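You operate a simulated robot arm through the tools that you are given. There is no shell and no other tool. Be economical: measure what you need, move in short steps, check, and stop when the job is done.

Carry out the task below with a simulated two-armed robot. There is one attempt and no reset: what you move stays moved.

TASK
Take the small yellow weight from the blue machine top and leave it on the pack bench top. Pick up the cleaner bottle from the blue machine top with one hand, pass it to the other hand and put it on the pack bench top. Put the fat grey cap on the line bench top away on the cap mat top. Take the cream end cap and put it on the white notepad. Put the small black pulley on the mend bench shelf. Fetch the red block and set it on the rewind bench upper shelf. The order is free. Set down upright: cleaner bottle.

Only the result counts: the job must be done as asked and must still hold three seconds after the hand-in. Knocking over, shifting, dropping, spilling or breaking anything else fails it. Lids that push on must go on centred and level and be pressed home; caps that screw on are set level and turned clockwise until they are tight.

THE ROBOT
Two 7-joint arms with fingered hands on one trunk, on a base that drives. Base frame: it is fixed to the floor where the robot stands at the start and does not move with it; the origin is under the middle of the robot, x ahead of it, y to its left, z up. Lengths are in m, angles in rad, forces in N, time in s.
The left shoulder is at the start at [0.073, 0.152, 1.284], the right one opposite. With the tool pointing down near the work surface each hand reaches from about 0.1 to 0.68 m from the robot's upright axis, wherever it stands, measured 20 degrees to its own side. Places, roughly: cap mat top (17x14 cm) [2.24, -5.52, 0.76]; cleaner bottle [0.75, 0, 1.25]; cream end cap (4x4x3 cm) [2, -6, 0.8]; fat grey cap (4x4x3 cm) [0.8, 2.5, 0.8]; mend bench shelf [0.1, -5.7, 0.2]; pack bench top [1, -0.8, 0.8]; red block (10x6x5 cm) [-4.2, -5.6, 0.6]; rewind bench upper shelf (22x88 cm) [-4.12, -5.56, 1.16]; small black pulley (5x5x3 cm) [-4.4, -5.5, 0.6]; small yellow weight (4x4x2 cm) [0.5, -0.1, 1.1]; white notepad (10x5x2 cm) [2.2, -5.9, 0.8]. Payload 4 kg a hand.
The tool frame of a hand sits at the grasp point between the pads (the TCP): z along the fingers, y along the line on which they close. The tips reach 0.03 m beyond it. Largest opening 0.104 m; the body of the gripper starts 0.035 m behind the TCP. The gripper is a hand of 3 fingers: y runs from the thumb to the fingers, the wrist lies at [-0.015, -0.104, -0.178] in the tool frame, and closing takes about 1.5 s.
Orientation is told as [roll, pitch, yaw] about the base's x, y, z axes, in that order, counted from this pose: with the fingers straight down and the wrist toward the robot, the tool's x, y and z point along [0, 1, 0], [1, 0, 0] and [0, 0, -1] of the base frame.

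THE INTERFACE
- The arms move only by the tool play_rows. It takes "left_commands", "right_commands" or both (then of equal length, played together; a hand with none holds still); each is a list of rows, each a list of 3 entries, a list of its own where there are three numbers: the opening, from 0 (shut) to 1 (fully open), then the shift along the tool's x, y, z in units of 20 mm (1.0 is 20 mm), then the turn, a rotation vector about the tool's x, y, z in units of 6 degrees (1.0 is 6 degrees). In form: [[fingers, [dx, dy, dz], [ax, ay, az]], ...]. A call has 1 to 12 rows; each row shifts and turns the commanded pose from where the row before left it, along the tool's axes as they then stand. A call with a number of a shift or a turn outside -1 to 1 is refused whole. A row lasts 0.2 s, in which the tool goes at most 0.05 m and 0.15 rad; a call with a longer step from one row to the next is refused whole, and so is a gripper value outside its range. Where a pose cannot be reached the arm comes as near as it can. A force on the tool above 40 N (or 10 N above the force at the start of the call, whichever is more), or a blocked arm, ends the call early, and 0.2 s more pass. Each finger travels about 0.153 m/s and halts on what it meets, pressing with about 23 N; the grip force reading is that of the motor and also rises with nothing between the fingers. The clock runs only during rows and for 0.2 s after the last one: add rows that do not move to give the fingers time. The reply holds the time, the measured pose of the TCP, the force on the tool along the base axes, the opening and the grip force, in the units named above and with some noise, with the torque about the TCP (base axes, N m) and any sound that the robot's microphone picked up, and new pictures: "pictures" is both (left out), scene, wrist or none (wrist: the cameras of the hands that moved).
- Cameras (640 x 400 px; columns grow to the right, rows downward): "scene" is now at [0.1288, -0.0509, 1.5231]; the picture's right is [-0.55, -0.84, -0.00], its down [-0.40, 0.26, -0.88] and it looks along [0.74, -0.48, -0.48] (base axes); focal length 233 px, centre (320, 200). "left" rides on the left gripper at [-0.064, -0.094, -0.117] in its tool frame; the picture's right is [-0.72, -0.33, 0.61], its down [0.64, -0.65, 0.41] and it looks along [0.27, 0.68, 0.68] (tool axes); focal length 238 px, centre (320, 200). "right" rides on the right gripper at [0.064, -0.094, -0.117] in its tool frame; the picture's right is [-0.72, 0.33, -0.61], its down [-0.64, -0.65, 0.40] and it looks along [-0.27, 0.68, 0.68] (tool axes); focal length 238 px, centre (320, 200).
- move_column(by): slides the trunk up (or, below 0, down) by that many m; the arms and the scene camera ride with it, the base frame stays. It gives what a move gives, with no picture.
- drive_base(legs): drives the robot by 1 to 6 legs, each [ahead, left, turn to the left] in m, m and rad, along the robot's own axes; the way and the turn of a leg run together, so that a leg with both is an arc; at most 1.5 m and 3.142 rad a leg. The arms and the cameras ride along, it lands a little off, and it stops where it bumps. It gives what a move gives, and a new picture of the scene camera.
- set_grasp(shape, hand): the hand has 3 fingers and takes this shape, open, in about a second: jaw (thumb against the fingers, like two jaws); tri (thumb and two fingers); tip (a fingertip pinch); poke (one finger out to press); point (the index stretched); flat (the hand flat); cup (the hand cupped); fist (a fist). The gripper value then closes the fingers along that shape, each until it touches; the sizes above hold for jaw. It gives what a move gives, with no picture.
- pan_tilt(pan, tilt): turns the head with the scene camera to pan (to the left, within 1.501 rad either way) and tilt (down, from -0.506 to 1.204), counted from straight ahead of the robot. It gives what a move gives, and a new picture of the scene camera.
- locate(camera, pixels): for up to 12 pixels [column, row] of the newest picture of that camera ("zoom" is the newest enlarged one), the place [x, y, z] in the base frame of the surface seen there, good to about 0.002 m. The clock stands still meanwhile.
- zoom(camera, box): a new picture of the part [left, top, right, bottom] of that camera's present view, enlarged. The clock stands still meanwhile.
- hand_in(): hands the job in; it is judged then, once.

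Work in short steps. Measure before you move; look again where a grasp or a placing could have gone wrong, and mend it. You have 131 turns and 260 pictures in all, those below and enlarged ones among them. Open the grippers and draw the arms clear of the work before you hand the job in, unless the task says otherwise; then end with one line.

The tools are called as a command line: name --argument value ..., lists and objects as JSON in quotes. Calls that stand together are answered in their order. play_rows: Moves the arms, as the interface text tells. Its arguments: {"type":"object","properties":{"left_commands":{"type":"array"},"right_commands":{"type":"array"},"pictures":{"type":"string","enum":["both","scene","wrist","none"]}},"required":[]} The other tools are called the same way: move_column (by) slides the trunk up or down; set_grasp (shape, hand) gives the hand a shape; drive_base (legs) drives the base; pan_tilt (pan, tilt) turns the head that bears the scene camera; locate (camera, pixels) gives the place of the surface under pixels of a picture; zoom (camera, box) takes an enlarged picture of a part of a camera's view; hand_in () hands the job in.

At the start:

```text
time_s: 0.0
left_ee_pos: [0.6125, -0.0235, 1.3791]
left_tcp_rot: [0.002, 0.001, -0.001]
left_wrist_force: [0.6, -0.1, 0.4]
left_wrist_torque: [0.0, 0.01, 0.03]
left_grip_width: 0.1033
left_grasp_force: 0.0
left_shape: jaw
right_ee_pos: [0.3906, -0.4708, 1.4056]
right_tcp_rot: [0.003, 0.0, 0.001]
right_wrist_force: [-0.3, -0.8, 0.1]
right_wrist_torque: [0.0, 0.02, -0.02]
right_grip_width: 0.1039
right_grasp_force: 0.1
right_shape: jaw
trunk travel left (down, up): [-0.7, 0.24]
robot x, y, heading: [0.0036, 0.0007, 0.001]
head pan, tilt: [-0.578, 0.496]
```

scene: 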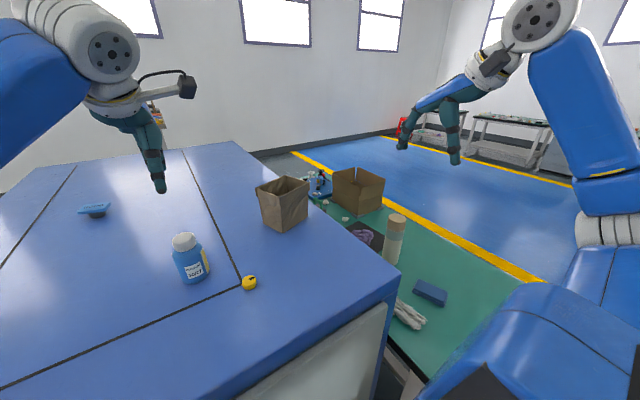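
right: 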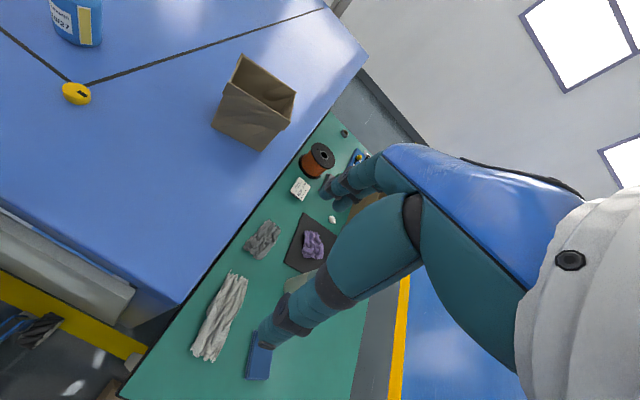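
left: 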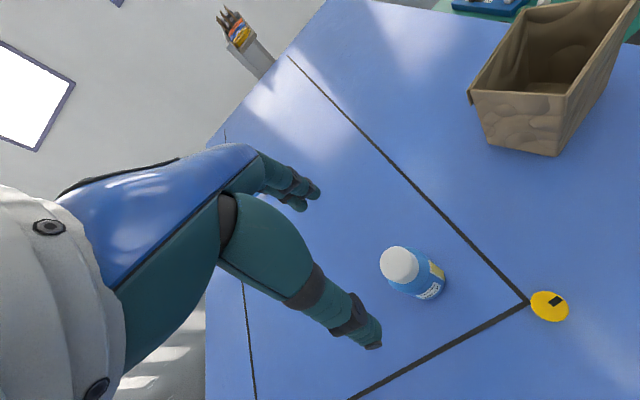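

The scene shows the bottle at (190,258) and the yellow weight at (249,283). I measure them and the pack bench.

locate --camera "scene" --pixels '[[184, 240], [192, 265], [196, 281], [249, 278], [249, 286], [262, 292], [300, 225], [430, 292], [450, 270], [395, 240], [420, 240], [470, 300]]'

locate --camera "left" --pixels '[[399, 265], [425, 280], [549, 306], [557, 301], [500, 320], [430, 298]]'

zoom --camera "scene" --box '[160, 220, 280, 295]'

zoom --camera "scene" --box '[290, 160, 530, 340]'

```text
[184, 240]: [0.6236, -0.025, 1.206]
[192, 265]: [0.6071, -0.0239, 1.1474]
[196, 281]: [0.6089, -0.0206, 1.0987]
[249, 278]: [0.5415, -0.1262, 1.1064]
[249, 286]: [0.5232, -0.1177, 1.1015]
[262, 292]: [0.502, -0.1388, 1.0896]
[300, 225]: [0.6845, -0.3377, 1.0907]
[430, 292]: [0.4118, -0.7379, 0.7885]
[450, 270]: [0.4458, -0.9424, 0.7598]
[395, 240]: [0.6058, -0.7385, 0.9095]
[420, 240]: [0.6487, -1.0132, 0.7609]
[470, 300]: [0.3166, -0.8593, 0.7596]
```

```text
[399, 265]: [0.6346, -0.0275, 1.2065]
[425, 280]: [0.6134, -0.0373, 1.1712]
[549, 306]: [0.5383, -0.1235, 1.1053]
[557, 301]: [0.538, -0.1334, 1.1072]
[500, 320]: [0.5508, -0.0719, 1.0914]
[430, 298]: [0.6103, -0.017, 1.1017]
```

```text
5.33 times, centred on (220, 258) of scene
```

zoom: 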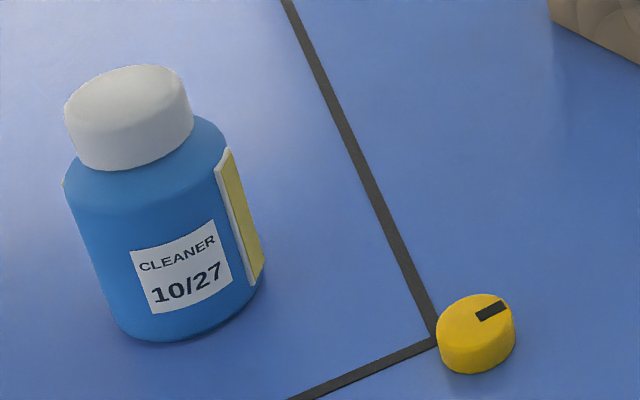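

```text
2.22 times, centred on (410, 250) of scene
```

zoom: 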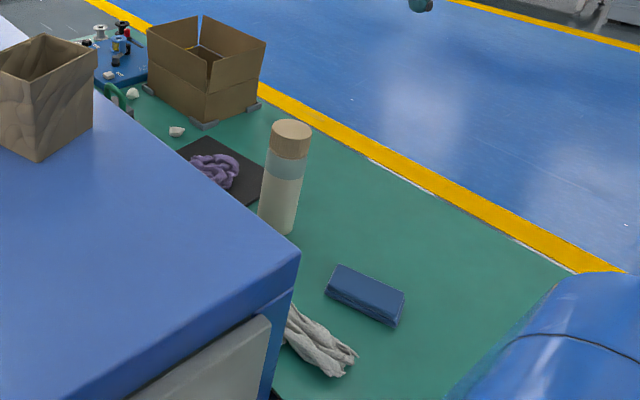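

The machine top is at z≈1.09, the weight is at (0.536,-0.122) with its top at 1.107, and the bottle is at (0.632,-0.025). I move the left hand aside and bring the right hand toward the weight, staying high.

play_rows --left_commands '[[1, [1, -0.3, 0], [0, 0, 0]], [1, [1, -0.3, 0], [0, 0, 0]], [1, [1, -0.3, 0], [0, 0, 0]], [1, [1, -0.3, 0], [0, 0, 0]], [1, [1, -0.3, 0], [0, 0, 0]], [1, [1, -0.3, 0], [0, 0, 0]], [1, [1, -0.3, 0], [0, 0, 0]], [1, [1, -0.3, 0], [0, 0, 0]], [1, [1, -0.3, 0], [0, 0, 0]], [1, [1, -0.3, 0], [0, 0, 0]], [1, [1, -0.3, 0], [0, 0, 0]], [1, [1, -0.3, 0], [0, 0, 0]]]' --right_commands '[[1, [1, 0.6, 0], [0, 0, 0]], [1, [1, 0.6, 0], [0, 0, 0]], [1, [1, 0.6, 0], [0, 0, 0]], [1, [1, 0.6, 0], [0, 0, 0]], [1, [1, 0.6, 0], [0, 0, 0]], [1, [1, 0.6, 0], [0, 0, 0]], [1, [1, 0.6, 0], [0, 0, 0]], [1, [1, 0.6, 0], [0, 0, 0]], [1, [1, 0.6, 0], [0, 0, 0]], [1, [1, 0.6, 0], [0, 0, 0]], [1, [1, 0.6, 0], [0, 0, 0]], [1, [1, 0.6, 0], [0, 0, 0]]]' --pictures "none"

play_rows --right_commands '[[1, [1, 0, 1], [0, 0, 0]], [1, [1, 0, 1], [0, 0, 0]], [1, [1, 0, 1], [0, 0, 0]], [1, [1, 0, 1], [0, 0, 0]], [1, [1, 0, 1], [0, 0, 0]], [1, [0.4, 0, 1], [0, 0, 0]], [1, [0, 0, 1], [0, 0, 0]], [1, [0, 0, 1], [0, 0, 0]], [1, [0, 0, 1], [0, 0, 0]], [1, [0, 0, 1], [0, 0, 0]]]' --pictures "both"

```text
time_s: 2.6
left_ee_pos: [0.5379, 0.2235, 1.3791]
left_tcp_rot: [-0.003, -0.001, 0.001]
left_wrist_force: [0.0, 1.1, 0.5]
left_wrist_torque: [-0.03, -0.01, 0.01]
left_grip_width: 0.1038
left_grasp_force: 0.0
left_shape: jaw
right_ee_pos: [0.5346, -0.227, 1.4089]
right_tcp_rot: [-0.002, 0.0, -0.001]
right_wrist_force: [0.4, -0.1, -0.5]
right_wrist_torque: [0.01, 0.01, 0.01]
right_grip_width: 0.1038
right_grasp_force: 0.0
right_shape: jaw
trunk travel left (down, up): [-0.7, 0.24]
robot x, y, heading: [-0.0013, -0.0016, -0.005]
head pan, tilt: [-0.578, 0.496]
```

```text
time_s: 4.8
left_ee_pos: [0.54, 0.221, 1.3806]
left_tcp_rot: [-0.002, -0.001, -0.001]
left_wrist_force: [0.4, 0.6, 0.2]
left_wrist_torque: [-0.02, 0.01, -0.03]
left_grip_width: 0.1036
left_grasp_force: 0.0
left_shape: jaw
right_ee_pos: [0.5305, -0.1257, 1.2247]
right_tcp_rot: [0.003, -0.002, 0.003]
right_wrist_force: [0.3, -0.3, 0.0]
right_wrist_torque: [0.01, 0.01, -0.02]
right_grip_width: 0.1035
right_grasp_force: 0.1
right_shape: jaw
right hand out of reach, approached as far as the arm can: row 8
trunk travel left (down, up): [-0.7, 0.24]
robot x, y, heading: [0.0001, -0.0006, -0.002]
head pan, tilt: [-0.578, 0.496]
```

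scene: 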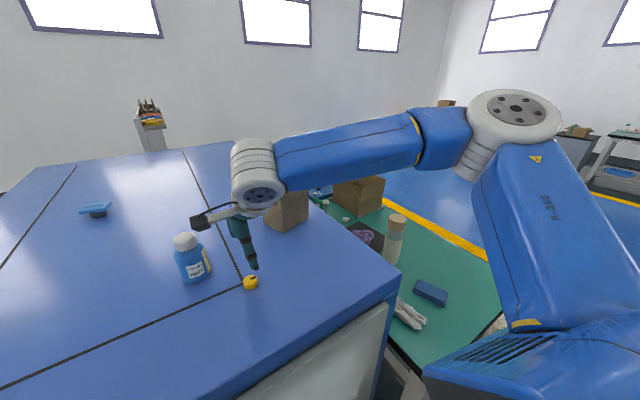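
right: 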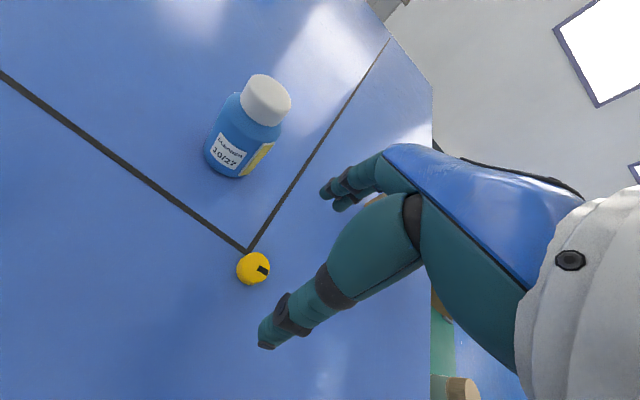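

The hand is above the weight, lagging slightly at z 1.225. I continue down part of the way.

play_rows --right_commands '[[1, [0.1, 0.2, 1], [0, 0, 0]], [1, [0, 0.1, 1], [0, 0, 0]], [1, [0, 0, 1], [0, 0, 0]], [1, [0, 0, 0.5], [0, 0, 0]]]' --pictures "wrist"

```text
time_s: 5.8
left_ee_pos: [0.5376, 0.22, 1.3809]
left_tcp_rot: [-0.001, -0.001, 0.001]
left_wrist_force: [0.0, -0.4, -0.5]
left_wrist_torque: [0.02, 0.01, 0.0]
left_grip_width: 0.1037
left_grasp_force: 0.2
left_shape: jaw
right_ee_pos: [0.5196, -0.1334, 1.1716]
right_tcp_rot: [0.0, 0.0, 0.001]
right_wrist_force: [0.5, 0.9, 1.0]
right_wrist_torque: [0.01, 0.01, -0.01]
right_grip_width: 0.1035
right_grasp_force: 0.1
right_shape: jaw
right hand out of reach, approached as far as the arm can: row 1, 3
trunk travel left (down, up): [-0.7, 0.24]
robot x, y, heading: [0.0014, 0.0022, 0.001]
head pan, tilt: [-0.578, 0.496]
```

right: 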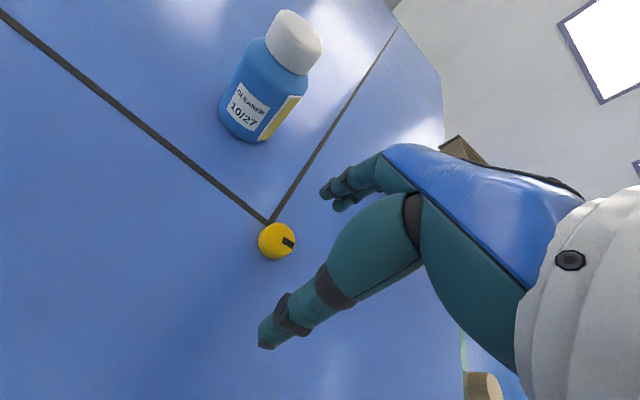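

The arm is at a joint limit low down, with the shoulder only 0.19 above the surface. I raise the trunk.

move_column --by 0.2

play_rows --right_commands '[[1, [0.3, 0.4, 1], [0, 0, 0]], [1, [0.3, 0.3, 1], [0, 0, 0]], [1, [0, 0, 1], [0, 0, 0]], [1, [0, 0, 1], [0, 0, 0]], [1, [0, 0, 1], [0, 0, 0]], [1, [0, 0, 1], [0, 0, 0]], [1, [0, 0, 1], [0, 0, 0]], [1, [0, 0, 1], [0, 0, 0]], [1, [0, 0, 1], [0, 0, 0]], [1, [0, 0, 1], [0, 0, 0]]]' --pictures "wrist"

```text
time_s: 8.0
left_ee_pos: [0.5384, 0.2213, 1.5799]
left_tcp_rot: [-0.002, 0.0, 0.001]
left_wrist_force: [-0.1, 0.8, 1.0]
left_wrist_torque: [-0.02, -0.01, 0.03]
left_grip_width: 0.104
left_grasp_force: 0.0
left_shape: jaw
right_ee_pos: [0.5206, -0.133, 1.3713]
right_tcp_rot: [0.002, -0.001, 0.002]
right_wrist_force: [-0.1, -0.3, 0.7]
right_wrist_torque: [-0.03, -0.03, 0.03]
right_grip_width: 0.1038
right_grasp_force: 0.0
right_shape: jaw
trunk travel left (down, up): [-0.9, 0.04]
robot x, y, heading: [0.0005, -0.0004, 0.002]
head pan, tilt: [-0.578, 0.496]
```

```text
time_s: 10.2
left_ee_pos: [0.539, 0.2213, 1.5794]
left_tcp_rot: [-0.002, 0.002, 0.0]
left_wrist_force: [0.8, 0.1, 0.7]
left_wrist_torque: [0.02, -0.01, -0.04]
left_grip_width: 0.104
left_grasp_force: 0.0
left_shape: jaw
right_ee_pos: [0.4836, -0.2054, 1.2326]
right_tcp_rot: [0.003, -0.001, 0.002]
right_wrist_force: [-0.5, 0.0, -0.2]
right_wrist_torque: [-0.01, -0.01, 0.0]
right_grip_width: 0.1042
right_grasp_force: 0.1
right_shape: jaw
right hand out of reach, approached as far as the arm can: row 1, 2, 3, 4, 5, 6, 7, 8, 9, 10
trunk travel left (down, up): [-0.9, 0.04]
robot x, y, heading: [-0.0006, -0.0003, -0.004]
head pan, tilt: [-0.578, 0.496]
```

right: 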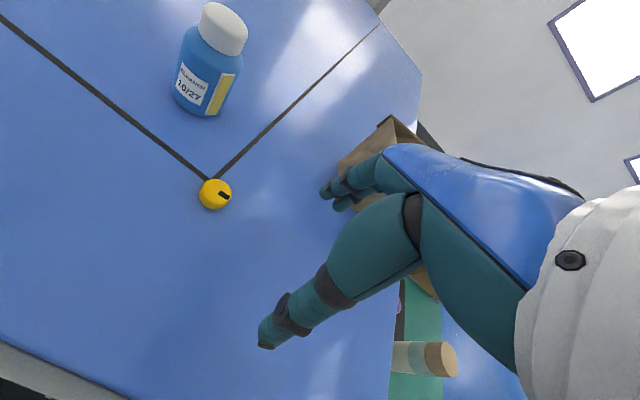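

The right hand is limited when reaching across the body. I shift the base 0.15 m to the left so the weight lies about 20° to the right side.

drive_base --legs '[[0, 0.15, 0]]'

play_rows --right_commands '[[1, [-0.8, 0.6, -0.5], [0, 0, 0]], [1, [-0.8, 0.6, 0], [0, 0, 0]], [1, [-0.8, 0.7, 0], [0, 0, 0]], [1, [-0.8, 0.7, 0], [0, 0, 0]], [1, [0, 0, 1], [0, 0, 0]], [1, [0, 0, 1], [0, 0, 0]], [1, [0, 0, 1], [0, 0, 0]]]' --pictures "wrist"

```text
time_s: 11.6
left_ee_pos: [0.5387, 0.3254, 1.5859]
left_tcp_rot: [0.028, 0.0, -0.005]
left_wrist_force: [0.0, -1.2, -0.6]
left_wrist_torque: [0.1, -0.01, 0.02]
left_grip_width: 0.1038
left_grasp_force: 0.0
left_shape: jaw
right_ee_pos: [0.4825, -0.0905, 1.2259]
right_tcp_rot: [0.031, -0.001, -0.006]
right_wrist_force: [-0.9, -0.1, -0.4]
right_wrist_torque: [0.05, 0.0, 0.0]
right_grip_width: 0.1038
right_grasp_force: 0.2
right_shape: jaw
trunk travel left (down, up): [-0.9, 0.04]
robot x, y, heading: [-0.0011, 0.1484, -0.001]
head pan, tilt: [-0.578, 0.496]
```

scene: 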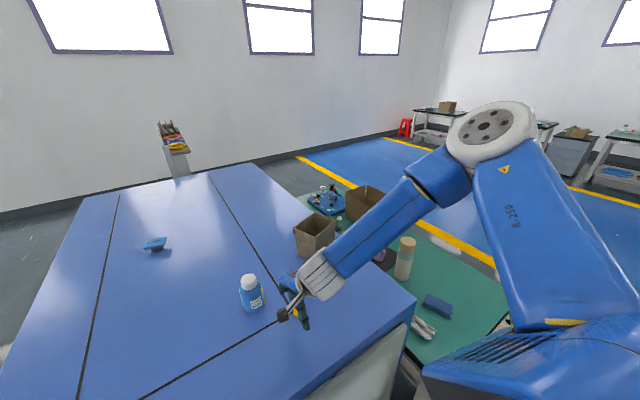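

```text
time_s: 13.2
left_ee_pos: [0.5373, 0.3805, 1.5783]
left_tcp_rot: [-0.006, -0.002, -0.006]
left_wrist_force: [0.3, 0.0, -0.5]
left_wrist_torque: [0.02, -0.03, -0.02]
left_grip_width: 0.1037
left_grasp_force: 0.0
left_shape: jaw
right_ee_pos: [0.5218, -0.1242, 1.2027]
right_tcp_rot: [-0.006, -0.002, -0.005]
right_wrist_force: [-0.3, -0.2, -0.2]
right_wrist_torque: [-0.03, 0.01, 0.0]
right_grip_width: 0.1037
right_grasp_force: 0.0
right_shape: jaw
right hand out of reach, approached as far as the arm can: row 6, 7
trunk travel left (down, up): [-0.9, 0.04]
robot x, y, heading: [0.0016, 0.1499, -0.004]
head pan, tilt: [-0.578, 0.496]
```

right: 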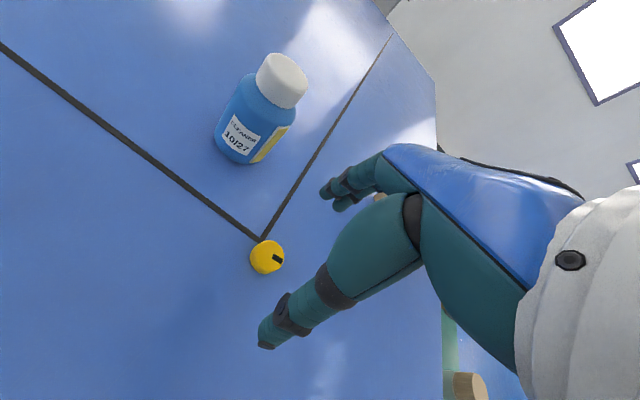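

It blocks again below z≈1.2. The evidence suggests the arm works best with the TCP near shoulder height, so I raise the hand and then lower the trunk.

play_rows --right_commands '[[1, [0, 0.1, -1], [0, 0, 0]], [1, [0, 0.1, -1], [0, 0, 0]], [1, [0, 0.1, -1], [0, 0, 0]], [1, [0, 0.1, -1], [0, 0, 0]], [1, [0, 0.1, -1], [0, 0, 0]], [1, [0, 0.1, -1], [0, 0, 0]], [1, [0, 0.1, -1], [0, 0, 0]], [1, [0, 0, -1], [0, 0, 0]], [1, [0, 0, -1], [0, 0, 0]], [1, [0, 0, -1], [0, 0, 0]], [1, [0, 0, -1], [0, 0, 0]], [1, [0, 0, -1], [0, 0, 0]]]' --pictures "none"

move_column --by -0.28

pan_tilt --pan -0.45 --tilt 0.6

```text
time_s: 15.8
left_ee_pos: [0.5373, 0.3752, 1.581]
left_tcp_rot: [-0.005, -0.001, -0.003]
left_wrist_force: [-0.7, 0.0, -0.2]
left_wrist_torque: [-0.03, 0.01, -0.05]
left_grip_width: 0.1037
left_grasp_force: 0.1
left_shape: jaw
right_ee_pos: [0.5353, -0.1243, 1.4441]
right_tcp_rot: [-0.004, -0.002, -0.004]
right_wrist_force: [-0.5, 0.7, 0.2]
right_wrist_torque: [-0.06, 0.01, -0.02]
right_grip_width: 0.1035
right_grasp_force: 0.0
right_shape: jaw
trunk travel left (down, up): [-0.9, 0.04]
robot x, y, heading: [-0.0029, 0.1492, -0.005]
head pan, tilt: [-0.578, 0.496]
```

```text
time_s: 18.6
left_ee_pos: [0.5368, 0.3681, 1.3021]
left_tcp_rot: [-0.002, -0.002, -0.005]
left_wrist_force: [-0.2, -0.4, -0.1]
left_wrist_torque: [0.03, 0.02, -0.01]
left_grip_width: 0.1037
left_grasp_force: 0.1
left_shape: jaw
right_ee_pos: [0.5361, -0.1313, 1.1626]
right_tcp_rot: [0.0, -0.002, -0.005]
right_wrist_force: [0.0, -1.1, -0.5]
right_wrist_torque: [0.01, 0.0, -0.01]
right_grip_width: 0.1035
right_grasp_force: 0.0
right_shape: jaw
trunk travel left (down, up): [-0.62, 0.32]
robot x, y, heading: [0.0011, 0.1498, -0.0]
head pan, tilt: [-0.578, 0.496]
```

```text
time_s: 19.3
left_ee_pos: [0.5373, 0.3676, 1.3001]
left_tcp_rot: [-0.002, -0.002, -0.005]
left_wrist_force: [0.3, 0.1, 0.0]
left_wrist_torque: [0.0, 0.0, 0.02]
left_grip_width: 0.1038
left_grasp_force: 0.0
left_shape: jaw
right_ee_pos: [0.536, -0.132, 1.1626]
right_tcp_rot: [0.002, -0.003, -0.005]
right_wrist_force: [-0.2, 0.1, -0.4]
right_wrist_torque: [0.01, -0.01, 0.01]
right_grip_width: 0.1038
right_grasp_force: 0.1
right_shape: jaw
trunk travel left (down, up): [-0.62, 0.32]
robot x, y, heading: [-0.0015, 0.1518, -0.001]
head pan, tilt: [-0.45, 0.6]
```

scene: 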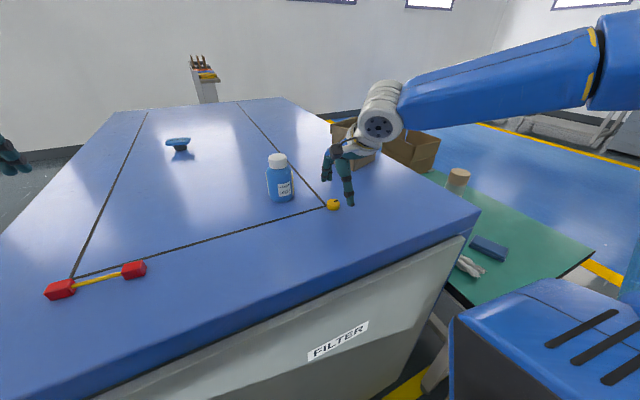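

The hand now sits directly over the weight at z 1.163. I lower it 38 mm with a 9 mm y correction and check the wrist picture.

play_rows --right_commands '[[1, [0.45, 0, 0.6], [0, 0, 0]], [1, [0, 0, 0.7], [0, 0, 0]], [1, [0, 0, 0.6], [0, 0, 0]], [1, [0, 0, 0], [0, 0, 0]]]' --pictures "wrist"

zoom --camera "scene" --box '[260, 130, 420, 230]'

```text
time_s: 20.3
left_ee_pos: [0.5371, 0.3688, 1.3]
left_tcp_rot: [-0.001, -0.003, -0.005]
left_wrist_force: [-0.5, 0.2, 0.4]
left_wrist_torque: [0.01, 0.02, 0.03]
left_grip_width: 0.1039
left_grasp_force: 0.1
left_shape: jaw
right_ee_pos: [0.5351, -0.1231, 1.1248]
right_tcp_rot: [0.001, -0.002, -0.006]
right_wrist_force: [-0.3, -0.4, -0.3]
right_wrist_torque: [0.04, -0.03, 0.02]
right_grip_width: 0.1038
right_grasp_force: 0.0
right_shape: jaw
trunk travel left (down, up): [-0.62, 0.32]
robot x, y, heading: [0.0002, 0.1479, 0.0]
head pan, tilt: [-0.45, 0.6]
```

right: 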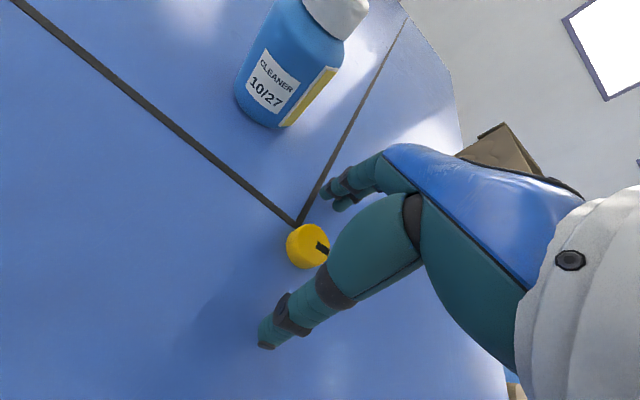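

```text
4.00 times, centred on (340, 180) of scene
```

zoom: 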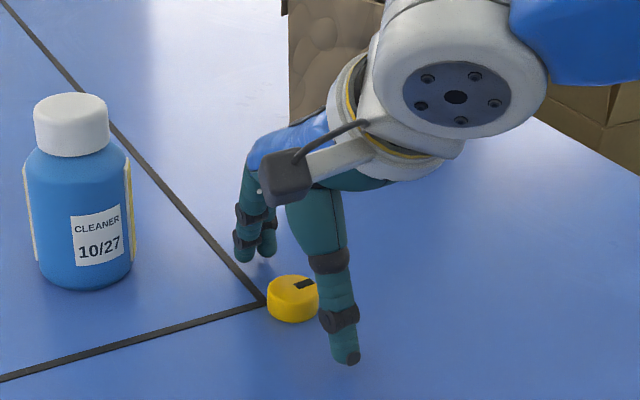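

I check the weight's centre from the wrist view before closing.

locate --camera "right" --pixels '[[305, 236], [294, 250], [310, 264], [318, 228]]'

locate --camera "zoom" --pixels '[[292, 288], [280, 312], [345, 345], [268, 240], [240, 250], [300, 314]]'

```text
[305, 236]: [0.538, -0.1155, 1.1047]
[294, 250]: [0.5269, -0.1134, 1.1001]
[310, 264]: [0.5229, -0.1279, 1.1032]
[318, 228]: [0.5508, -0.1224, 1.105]
```

```text
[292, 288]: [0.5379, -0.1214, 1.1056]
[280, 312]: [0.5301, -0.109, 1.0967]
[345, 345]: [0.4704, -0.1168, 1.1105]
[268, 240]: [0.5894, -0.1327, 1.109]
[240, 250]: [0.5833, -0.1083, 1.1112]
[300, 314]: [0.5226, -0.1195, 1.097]
```

Everything is aligned (weight centre 0.5375,-0.121). I lower 2 mm and close.

play_rows --right_commands '[[1, [0.05, 0.1, 0.1], [0, 0, 0]], [0.6, [0, 0, 0], [0, 0, 0]], [0.4, [0, 0, 0], [0, 0, 0]], [0, [0, 0, 0], [0, 0, 0]], [0, [0, 0, 0], [0, 0, 0]], [0, [0, 0, 0], [0, 0, 0]], [0, [0, 0, 0], [0, 0, 0]], [0, [0, 0, 0], [0, 0, 0]]]' --pictures "wrist"

zoom --camera "scene" --box '[260, 130, 420, 230]'

```text
time_s: 22.1
left_ee_pos: [0.5359, 0.3677, 1.3021]
left_tcp_rot: [0.0, -0.002, -0.004]
left_wrist_force: [0.7, 0.3, 0.1]
left_wrist_torque: [0.01, 0.01, -0.03]
left_grip_width: 0.1037
left_grasp_force: 0.1
left_shape: jaw
right_ee_pos: [0.5379, -0.1221, 1.1218]
right_tcp_rot: [0.0, -0.002, -0.006]
right_wrist_force: [-0.2, -0.5, 0.0]
right_wrist_torque: [-0.01, 0.0, 0.02]
right_grip_width: 0.0247
right_grasp_force: 22.7
right_shape: jaw
trunk travel left (down, up): [-0.62, 0.32]
robot x, y, heading: [0.0024, 0.1493, -0.002]
head pan, tilt: [-0.45, 0.6]
```

right: 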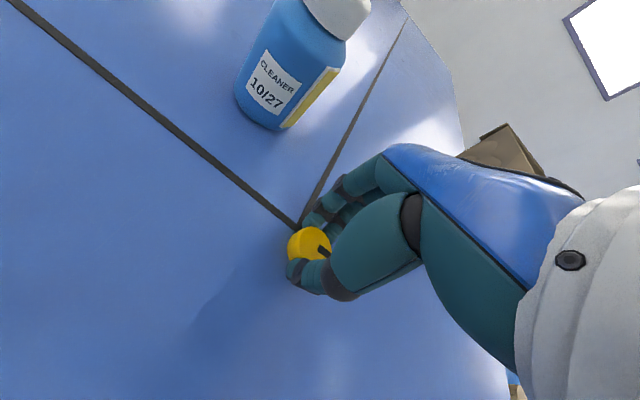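

```text
4.00 times, centred on (340, 180) of scene
```

zoom: 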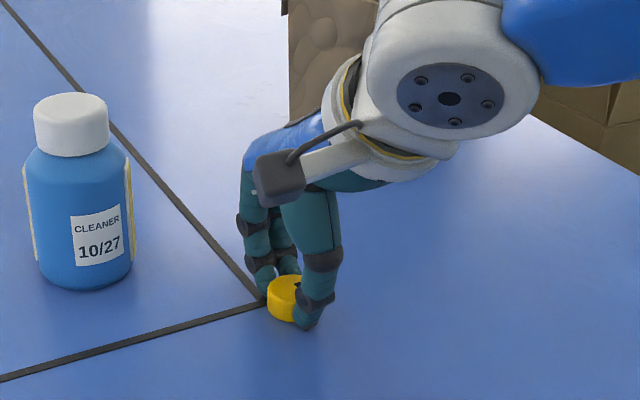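

The weight is held (width 0.025). I lift it, retract both hands, and look toward the pack bench end.

play_rows --right_commands '[[0, [0, 0, -1], [0, 0, 0]], [0, [0, 0, -1], [0, 0, 0]], [0, [0, 0, -1], [0, 0, 0]], [0, [0, 0, -1], [0, 0, 0]], [0, [0, 0, -1], [0, 0, 0]], [0, [0, -0.5, -1], [0, 0, 0]], [0, [-0.5, -0.5, -1], [0, 0, 0]], [0, [-1, -0.5, -1], [0, 0, 0]], [0, [-1, -1, -1], [0, 0, 0]], [0, [-1, -1, 0], [0, 0, 0]], [0, [-1, -1, 0], [0, 0, 0]], [0, [-1, -1, 0], [0, 0, 0]]]' --left_commands '[[1, [0, 0, -1], [0, 0, 0]], [1, [0, 0, -1], [0, 0, 0]], [1, [0, 0, -1], [0, 0, 0]], [1, [0, 0, 0], [0, 0, 0]], [1, [0, -1, 0], [0, 0, 0]], [1, [0, -1, 0], [0, 0, 0]], [1, [0, -1, 0], [0, 0, 0]], [1, [0, -1, 0], [0, 0, 0]], [1, [0, -1, 0], [0, 0, 0]], [1, [0, -1, 0], [0, 0, 0]], [1, [0, -1, 0], [0, 0, 0]], [1, [0, 0, 0], [0, 0, 0]]]' --pictures "wrist"

pan_tilt --pan -1.2 --tilt 0.8

```text
time_s: 24.7
left_ee_pos: [0.3988, 0.3663, 1.3594]
left_tcp_rot: [0.001, -0.002, -0.006]
left_wrist_force: [-0.4, 0.3, 0.5]
left_wrist_torque: [0.03, -0.01, 0.02]
left_grip_width: 0.1035
left_grasp_force: 0.0
left_shape: jaw
right_ee_pos: [0.4265, -0.2345, 1.2993]
right_tcp_rot: [0.005, 0.001, -0.006]
right_wrist_force: [-0.1, -0.6, -1.1]
right_wrist_torque: [0.0, -0.01, 0.01]
right_grip_width: 0.0245
right_grasp_force: 23.0
right_shape: jaw
trunk travel left (down, up): [-0.62, 0.32]
robot x, y, heading: [0.0007, 0.1533, -0.006]
head pan, tilt: [-0.45, 0.6]
```

right: 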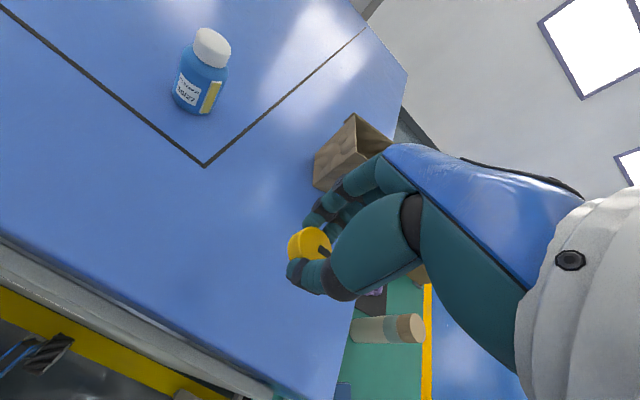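
left: 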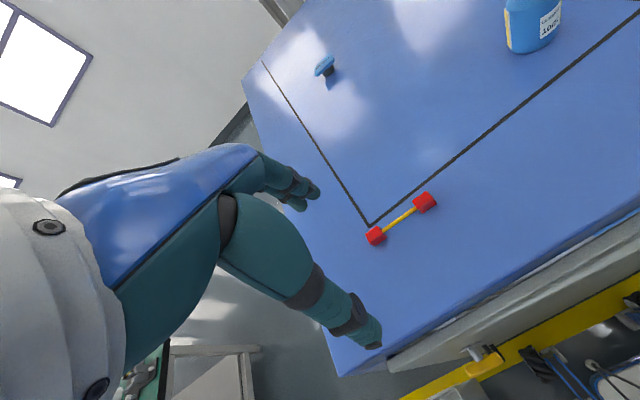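

```text
time_s: 25.8
left_ee_pos: [0.3974, 0.3685, 1.3608]
left_tcp_rot: [0.0, -0.002, -0.005]
left_wrist_force: [-0.1, -0.3, -0.8]
left_wrist_torque: [0.03, 0.01, -0.01]
left_grip_width: 0.1038
left_grasp_force: 0.0
left_shape: jaw
right_ee_pos: [0.4245, -0.2327, 1.3006]
right_tcp_rot: [0.001, -0.003, -0.005]
right_wrist_force: [0.7, 0.5, -1.0]
right_wrist_torque: [0.02, 0.0, -0.03]
right_grip_width: 0.0244
right_grasp_force: 23.1
right_shape: jaw
trunk travel left (down, up): [-0.62, 0.32]
robot x, y, heading: [-0.0011, 0.1484, -0.002]
head pan, tilt: [-1.201, 0.799]
```

scene: 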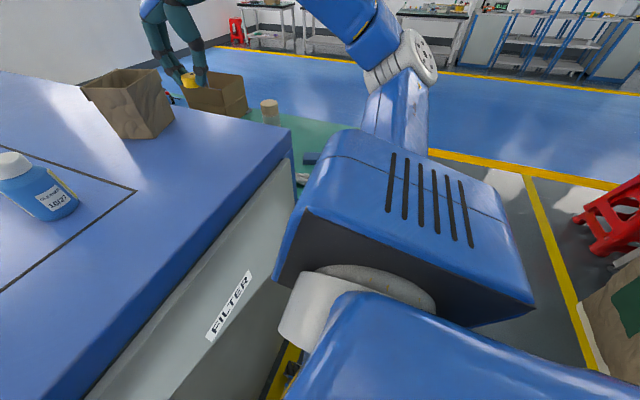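

I measure floor obstacles to the right: the red stool, the carton and the bench edges.

locate --camera "scene" --pixels '[[605, 215], [625, 250], [600, 320], [550, 230], [285, 190], [290, 150], [345, 130], [310, 158], [540, 180], [520, 160]]'

pan_tilt --pan -1.5 --tilt 0.9

```text
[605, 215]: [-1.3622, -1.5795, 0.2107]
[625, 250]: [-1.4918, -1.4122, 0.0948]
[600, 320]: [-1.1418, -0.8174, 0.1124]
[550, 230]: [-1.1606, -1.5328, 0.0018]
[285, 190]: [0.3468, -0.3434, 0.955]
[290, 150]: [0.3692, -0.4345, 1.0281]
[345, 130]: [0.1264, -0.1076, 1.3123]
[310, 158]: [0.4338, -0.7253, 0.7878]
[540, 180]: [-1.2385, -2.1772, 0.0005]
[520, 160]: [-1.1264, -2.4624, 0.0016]
```

```text
time_s: 26.6
left_ee_pos: [0.3966, 0.3675, 1.3612]
left_tcp_rot: [0.0, -0.002, -0.007]
left_wrist_force: [-0.8, -0.5, 0.2]
left_wrist_torque: [0.02, 0.01, -0.03]
left_grip_width: 0.1036
left_grasp_force: 0.1
left_shape: jaw
right_ee_pos: [0.426, -0.2326, 1.2999]
right_tcp_rot: [0.003, -0.001, -0.004]
right_wrist_force: [0.8, 0.1, -1.3]
right_wrist_torque: [0.02, 0.0, 0.03]
right_grip_width: 0.0244
right_grasp_force: 23.2
right_shape: jaw
trunk travel left (down, up): [-0.62, 0.32]
robot x, y, heading: [-0.0003, 0.1516, -0.002]
head pan, tilt: [-1.499, 0.901]
```

scene: 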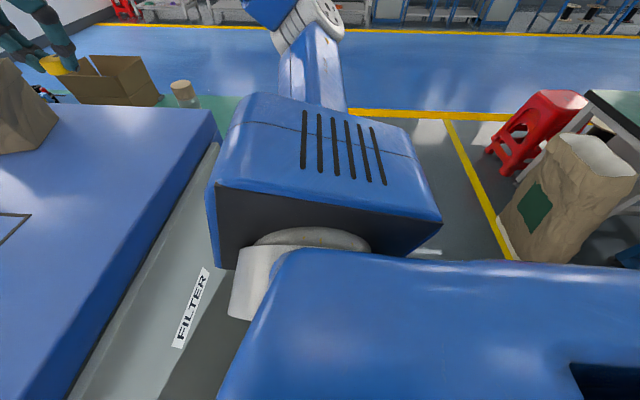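

The aisle is clear (stool at x≈-1.3, carton at x≈-1.1). I back off 0.2 m, slide 1.0 m right to face the pack bench end, then look.

drive_base --legs '[[-0.2, 0, 0], [0, -1.0, 0]]'

pan_tilt --pan -0.1 --tilt 0.9

```text
time_s: 30.5
left_ee_pos: [0.1928, 0.0222, 1.3509]
left_tcp_rot: [-0.046, -0.005, 0.01]
left_wrist_force: [-0.9, 1.4, -0.1]
left_wrist_torque: [-0.08, -0.03, -0.05]
left_grip_width: 0.1037
left_grasp_force: 0.0
left_shape: jaw
right_ee_pos: [0.2212, -0.5823, 1.3194]
right_tcp_rot: [-0.051, -0.007, 0.002]
right_wrist_force: [-0.2, 1.0, -0.3]
right_wrist_torque: [-0.08, -0.02, -0.01]
right_grip_width: 0.0243
right_grasp_force: 23.0
right_shape: jaw
trunk travel left (down, up): [-0.62, 0.32]
robot x, y, heading: [-0.1988, -0.2647, 0.001]
head pan, tilt: [-1.499, 0.901]
stopped in leg 2: the robot was blocked; the commanded pose is now the measured one
```

scene: 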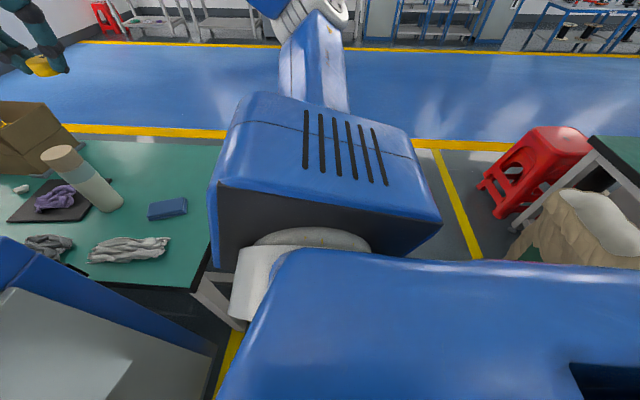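

```text
time_s: 32.0
left_ee_pos: [0.1913, -0.0131, 1.3588]
left_tcp_rot: [-0.019, -0.006, 0.007]
left_wrist_force: [0.6, 1.0, -0.6]
left_wrist_torque: [-0.05, -0.05, 0.03]
left_grip_width: 0.1037
left_grasp_force: 0.0
left_shape: jaw
right_ee_pos: [0.2231, -0.6176, 1.3097]
right_tcp_rot: [-0.027, -0.003, 0.002]
right_wrist_force: [0.4, 0.3, -0.3]
right_wrist_torque: [0.04, -0.06, -0.04]
right_grip_width: 0.0242
right_grasp_force: 23.1
right_shape: jaw
trunk travel left (down, up): [-0.62, 0.32]
robot x, y, heading: [-0.1972, -0.2648, 0.004]
head pan, tilt: [-0.099, 0.901]
```

scene: 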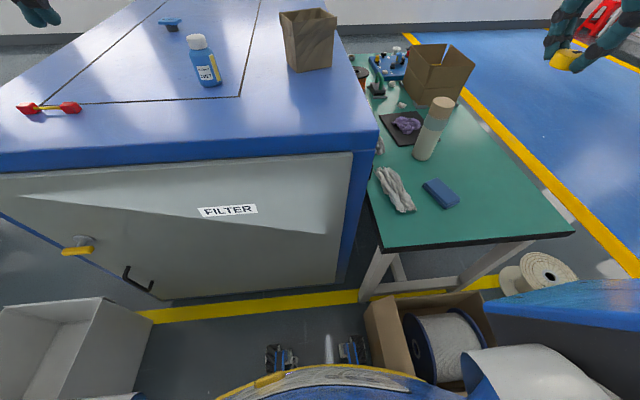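

The base was blocked by a carton with a reel. I locate it and the bench edge.

locate --camera "scene" --pixels '[[370, 310], [385, 370], [480, 300], [440, 330], [545, 275], [560, 232], [390, 245], [450, 225], [430, 240], [520, 285], [60, 310], [490, 350]]'

pan_tilt --pan -0.9 --tilt 1.15

```text
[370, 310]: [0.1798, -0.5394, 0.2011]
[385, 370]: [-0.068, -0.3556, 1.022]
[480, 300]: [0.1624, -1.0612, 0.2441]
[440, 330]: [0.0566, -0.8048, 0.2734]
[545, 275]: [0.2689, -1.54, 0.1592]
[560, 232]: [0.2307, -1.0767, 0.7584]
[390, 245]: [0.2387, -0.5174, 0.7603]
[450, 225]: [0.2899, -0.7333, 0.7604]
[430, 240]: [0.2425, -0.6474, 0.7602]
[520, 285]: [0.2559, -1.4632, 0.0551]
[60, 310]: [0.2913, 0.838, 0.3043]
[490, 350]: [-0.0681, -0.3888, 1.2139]
```

```text
time_s: 33.1
left_ee_pos: [0.195, -0.0186, 1.3564]
left_tcp_rot: [-0.018, -0.003, 0.005]
left_wrist_force: [0.6, 0.5, 0.0]
left_wrist_torque: [-0.01, 0.0, -0.01]
left_grip_width: 0.1036
left_grasp_force: 0.1
left_shape: jaw
right_ee_pos: [0.2254, -0.6209, 1.3079]
right_tcp_rot: [-0.024, -0.002, 0.0]
right_wrist_force: [-0.1, 0.5, -0.7]
right_wrist_torque: [0.01, 0.02, 0.01]
right_grip_width: 0.0245
right_grasp_force: 23.0
right_shape: jaw
trunk travel left (down, up): [-0.62, 0.32]
robot x, y, heading: [-0.1978, -0.2638, 0.007]
head pan, tilt: [-0.901, 1.15]
```

scene: 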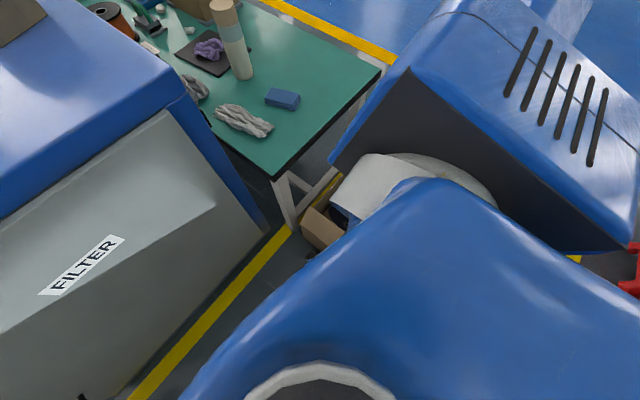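

The bench spans x≥0.235, y −0.5…−1.08, and the carton edge is at y≈−0.54. I back off from the carton a little and move forward to x≈−0.1, then retract the left hand so that it clears the machine when the trunk lowers.

drive_base --legs '[[0, 0.04, 0], [0.1, 0, 0]]'

play_rows --left_commands '[[1, [0, -1, 0], [0, 0, 0]], [1, [0, -1, 0], [0, 0, 0]], [1, [0, -1, 0], [0, 0, 0]], [1, [0, -1, 0], [0, 0, 0]], [1, [0, -1, 0], [0, 0, 0]], [1, [0, -1, 0], [0, 0, 0]], [1, [0, -1, 0], [0, 0, 0]], [1, [0, -1, 0], [0, 0, 0]], [1, [0, -1, 0], [0, 0, 0]]]' --pictures "none"

pan_tilt --pan -0.5 --tilt 0.9

```text
time_s: 34.8
left_ee_pos: [0.2885, 0.0234, 1.3592]
left_tcp_rot: [-0.017, -0.009, 0.005]
left_wrist_force: [-0.5, 0.2, -0.4]
left_wrist_torque: [0.01, -0.02, -0.04]
left_grip_width: 0.1038
left_grasp_force: 0.1
left_shape: jaw
right_ee_pos: [0.3195, -0.5801, 1.3108]
right_tcp_rot: [-0.02, -0.005, 0.0]
right_wrist_force: [-0.3, -0.6, 0.1]
right_wrist_torque: [0.04, 0.03, -0.01]
right_grip_width: 0.0243
right_grasp_force: 23.3
right_shape: jaw
trunk travel left (down, up): [-0.62, 0.32]
robot x, y, heading: [-0.0995, -0.2259, 0.0]
head pan, tilt: [-0.901, 1.15]
```

scene: 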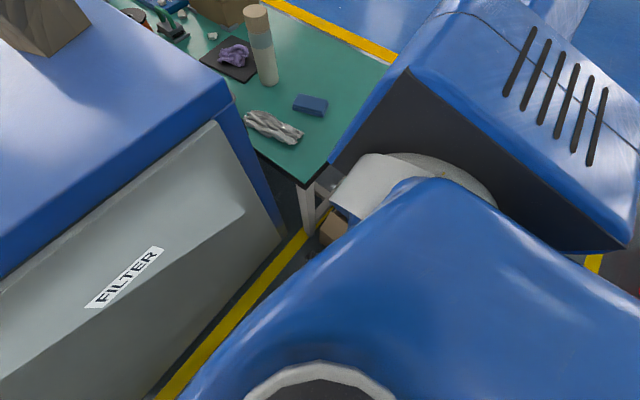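

```text
time_s: 36.8
left_ee_pos: [0.1111, -0.0037, 1.3598]
left_tcp_rot: [0.002, -0.009, 0.004]
left_wrist_force: [-0.4, -0.3, -1.1]
left_wrist_torque: [0.06, 0.01, 0.02]
left_grip_width: 0.1036
left_grasp_force: 0.1
left_shape: jaw
right_ee_pos: [0.3226, -0.6048, 1.3016]
right_tcp_rot: [-0.001, -0.004, 0.0]
right_wrist_force: [0.6, -0.2, -0.8]
right_wrist_torque: [0.01, -0.03, 0.03]
right_grip_width: 0.0242
right_grasp_force: 23.2
right_shape: jaw
trunk travel left (down, up): [-0.62, 0.32]
robot x, y, heading: [-0.105, -0.2249, 0.007]
head pan, tilt: [-0.901, 1.15]
```

```text
time_s: 37.6
left_ee_pos: [0.1145, 0.0019, 1.3593]
left_tcp_rot: [-0.001, -0.004, 0.003]
left_wrist_force: [0.2, -0.5, 0.6]
left_wrist_torque: [0.02, -0.01, -0.04]
left_grip_width: 0.1037
left_grasp_force: 0.0
left_shape: jaw
right_ee_pos: [0.3249, -0.6006, 1.3031]
right_tcp_rot: [-0.004, -0.002, 0.001]
right_wrist_force: [-0.6, -0.3, -2.1]
right_wrist_torque: [0.02, 0.03, 0.01]
right_grip_width: 0.0242
right_grasp_force: 23.0
right_shape: jaw
trunk travel left (down, up): [-0.62, 0.32]
robot x, y, heading: [-0.1003, -0.2247, 0.0]
head pan, tilt: [-0.499, 0.901]
```

scene: 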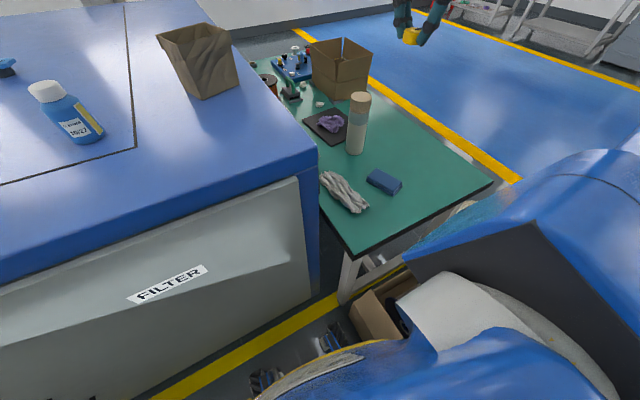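

I check how low and far out the right upper arm hangs, and the free bench strip.

locate --camera "scene" --pixels '[[535, 225], [440, 255], [600, 170], [620, 350], [440, 340], [400, 215], [345, 185], [360, 205], [383, 182], [450, 195], [370, 245], [600, 270]]'

```text
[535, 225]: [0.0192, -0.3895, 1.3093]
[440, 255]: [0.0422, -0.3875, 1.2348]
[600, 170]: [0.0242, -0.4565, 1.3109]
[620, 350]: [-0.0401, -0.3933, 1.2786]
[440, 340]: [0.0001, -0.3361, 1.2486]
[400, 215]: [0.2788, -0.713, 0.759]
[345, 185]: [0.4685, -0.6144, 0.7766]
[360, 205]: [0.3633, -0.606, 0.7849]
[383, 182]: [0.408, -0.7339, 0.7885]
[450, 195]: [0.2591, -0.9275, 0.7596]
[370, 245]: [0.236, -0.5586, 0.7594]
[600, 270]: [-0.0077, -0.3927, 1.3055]
```

I lower the trunk 0.36 m and move the hand to about (0.295,-0.68).

move_column --by -0.36

play_rows --right_commands '[[0, [-1, -0.4, 1], [0, 0, 0]], [0, [-1, -0.4, 1], [0, 0, 0]], [0, [-1, -0.4, 1], [0, 0, 0]], [0, [-1, -0.3, 1], [0, 0, 0]], [0, [0, 0, 1], [0, 0, 0]]]' --pictures "both"

```text
time_s: 41.1
left_ee_pos: [0.1125, 0.0077, 0.9986]
left_tcp_rot: [-0.004, -0.004, 0.004]
left_wrist_force: [0.3, -0.4, 0.3]
left_wrist_torque: [0.01, 0.01, 0.0]
left_grip_width: 0.1038
left_grasp_force: 0.0
left_shape: jaw
right_ee_pos: [0.3242, -0.5949, 0.9435]
right_tcp_rot: [-0.006, -0.002, 0.002]
right_wrist_force: [-0.6, -0.4, -1.9]
right_wrist_torque: [0.01, 0.01, -0.01]
right_grip_width: 0.0245
right_grasp_force: 22.9
right_shape: jaw
trunk travel left (down, up): [-0.26, 0.68]
robot x, y, heading: [-0.1018, -0.2238, -0.001]
head pan, tilt: [-0.499, 0.901]
```

```text
time_s: 42.3
left_ee_pos: [0.1142, 0.0061, 0.9987]
left_tcp_rot: [-0.006, -0.004, 0.003]
left_wrist_force: [-0.9, -0.3, -0.6]
left_wrist_torque: [0.0, 0.0, -0.01]
left_grip_width: 0.1038
left_grasp_force: 0.1
left_shape: jaw
right_ee_pos: [0.2939, -0.6774, 0.844]
right_tcp_rot: [-0.007, -0.002, -0.001]
right_wrist_force: [0.3, 0.7, -1.9]
right_wrist_torque: [-0.02, 0.02, 0.0]
right_grip_width: 0.0244
right_grasp_force: 22.6
right_shape: jaw
trunk travel left (down, up): [-0.26, 0.68]
robot x, y, heading: [-0.098, -0.2265, 0.001]
head pan, tilt: [-0.499, 0.901]
```

scene: 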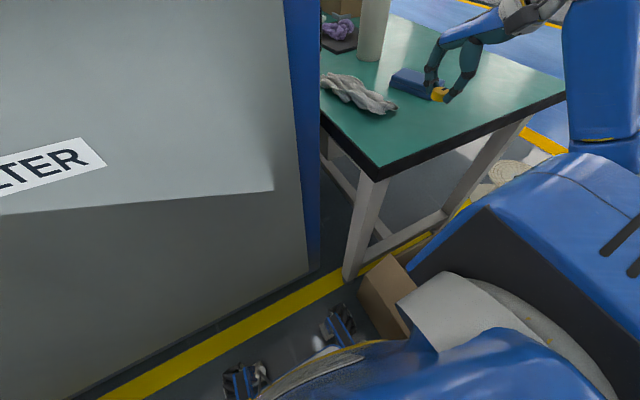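
right: 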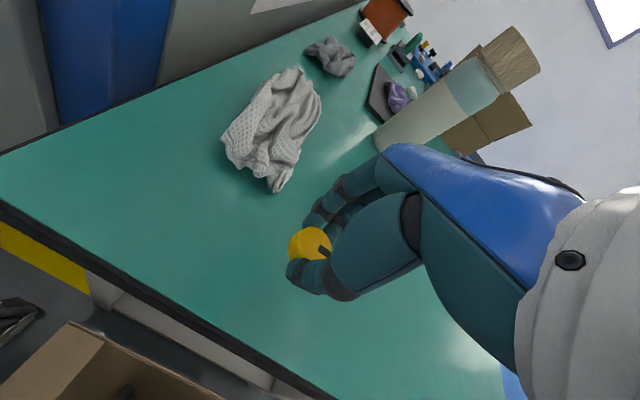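

The weight is over clear bench. I lower to z≈0.794, shifting 12 mm away from the sponge, and open partly.

play_rows --right_commands '[[0, [0, -0.6, 1], [0, 0, 0]], [0, [0, 0, 1], [0, 0, 0]], [0, [0, 0, 0.45], [0, 0, 0]], [0, [0, 0, 0], [0, 0, 0]], [0.2, [0, 0, 0], [0, 0, 0]], [0.4, [0, 0, 0], [0, 0, 0]], [0.6, [0, 0, 0], [0, 0, 0]], [0.6, [0, 0, 0], [0, 0, 0]]]' --pictures "wrist"

```text
time_s: 44.1
left_ee_pos: [0.1131, 0.0063, 0.9987]
left_tcp_rot: [-0.007, -0.005, 0.004]
left_wrist_force: [0.2, -0.2, 0.4]
left_wrist_torque: [-0.01, -0.03, 0.0]
left_grip_width: 0.1035
left_grasp_force: 0.1
left_shape: jaw
right_ee_pos: [0.2812, -0.6741, 0.7958]
right_tcp_rot: [-0.007, -0.002, 0.001]
right_wrist_force: [-0.1, -0.7, -0.5]
right_wrist_torque: [-0.05, 0.01, 0.02]
right_grip_width: 0.0621
right_grasp_force: 0.1
right_shape: jaw
trunk travel left (down, up): [-0.26, 0.68]
robot x, y, heading: [-0.0977, -0.2249, 0.002]
head pan, tilt: [-0.499, 0.901]
```

right: 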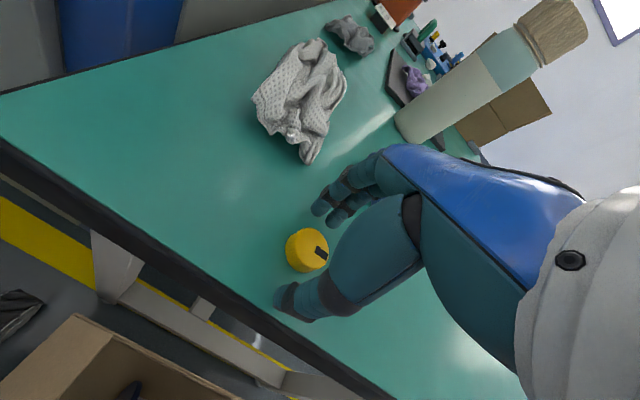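

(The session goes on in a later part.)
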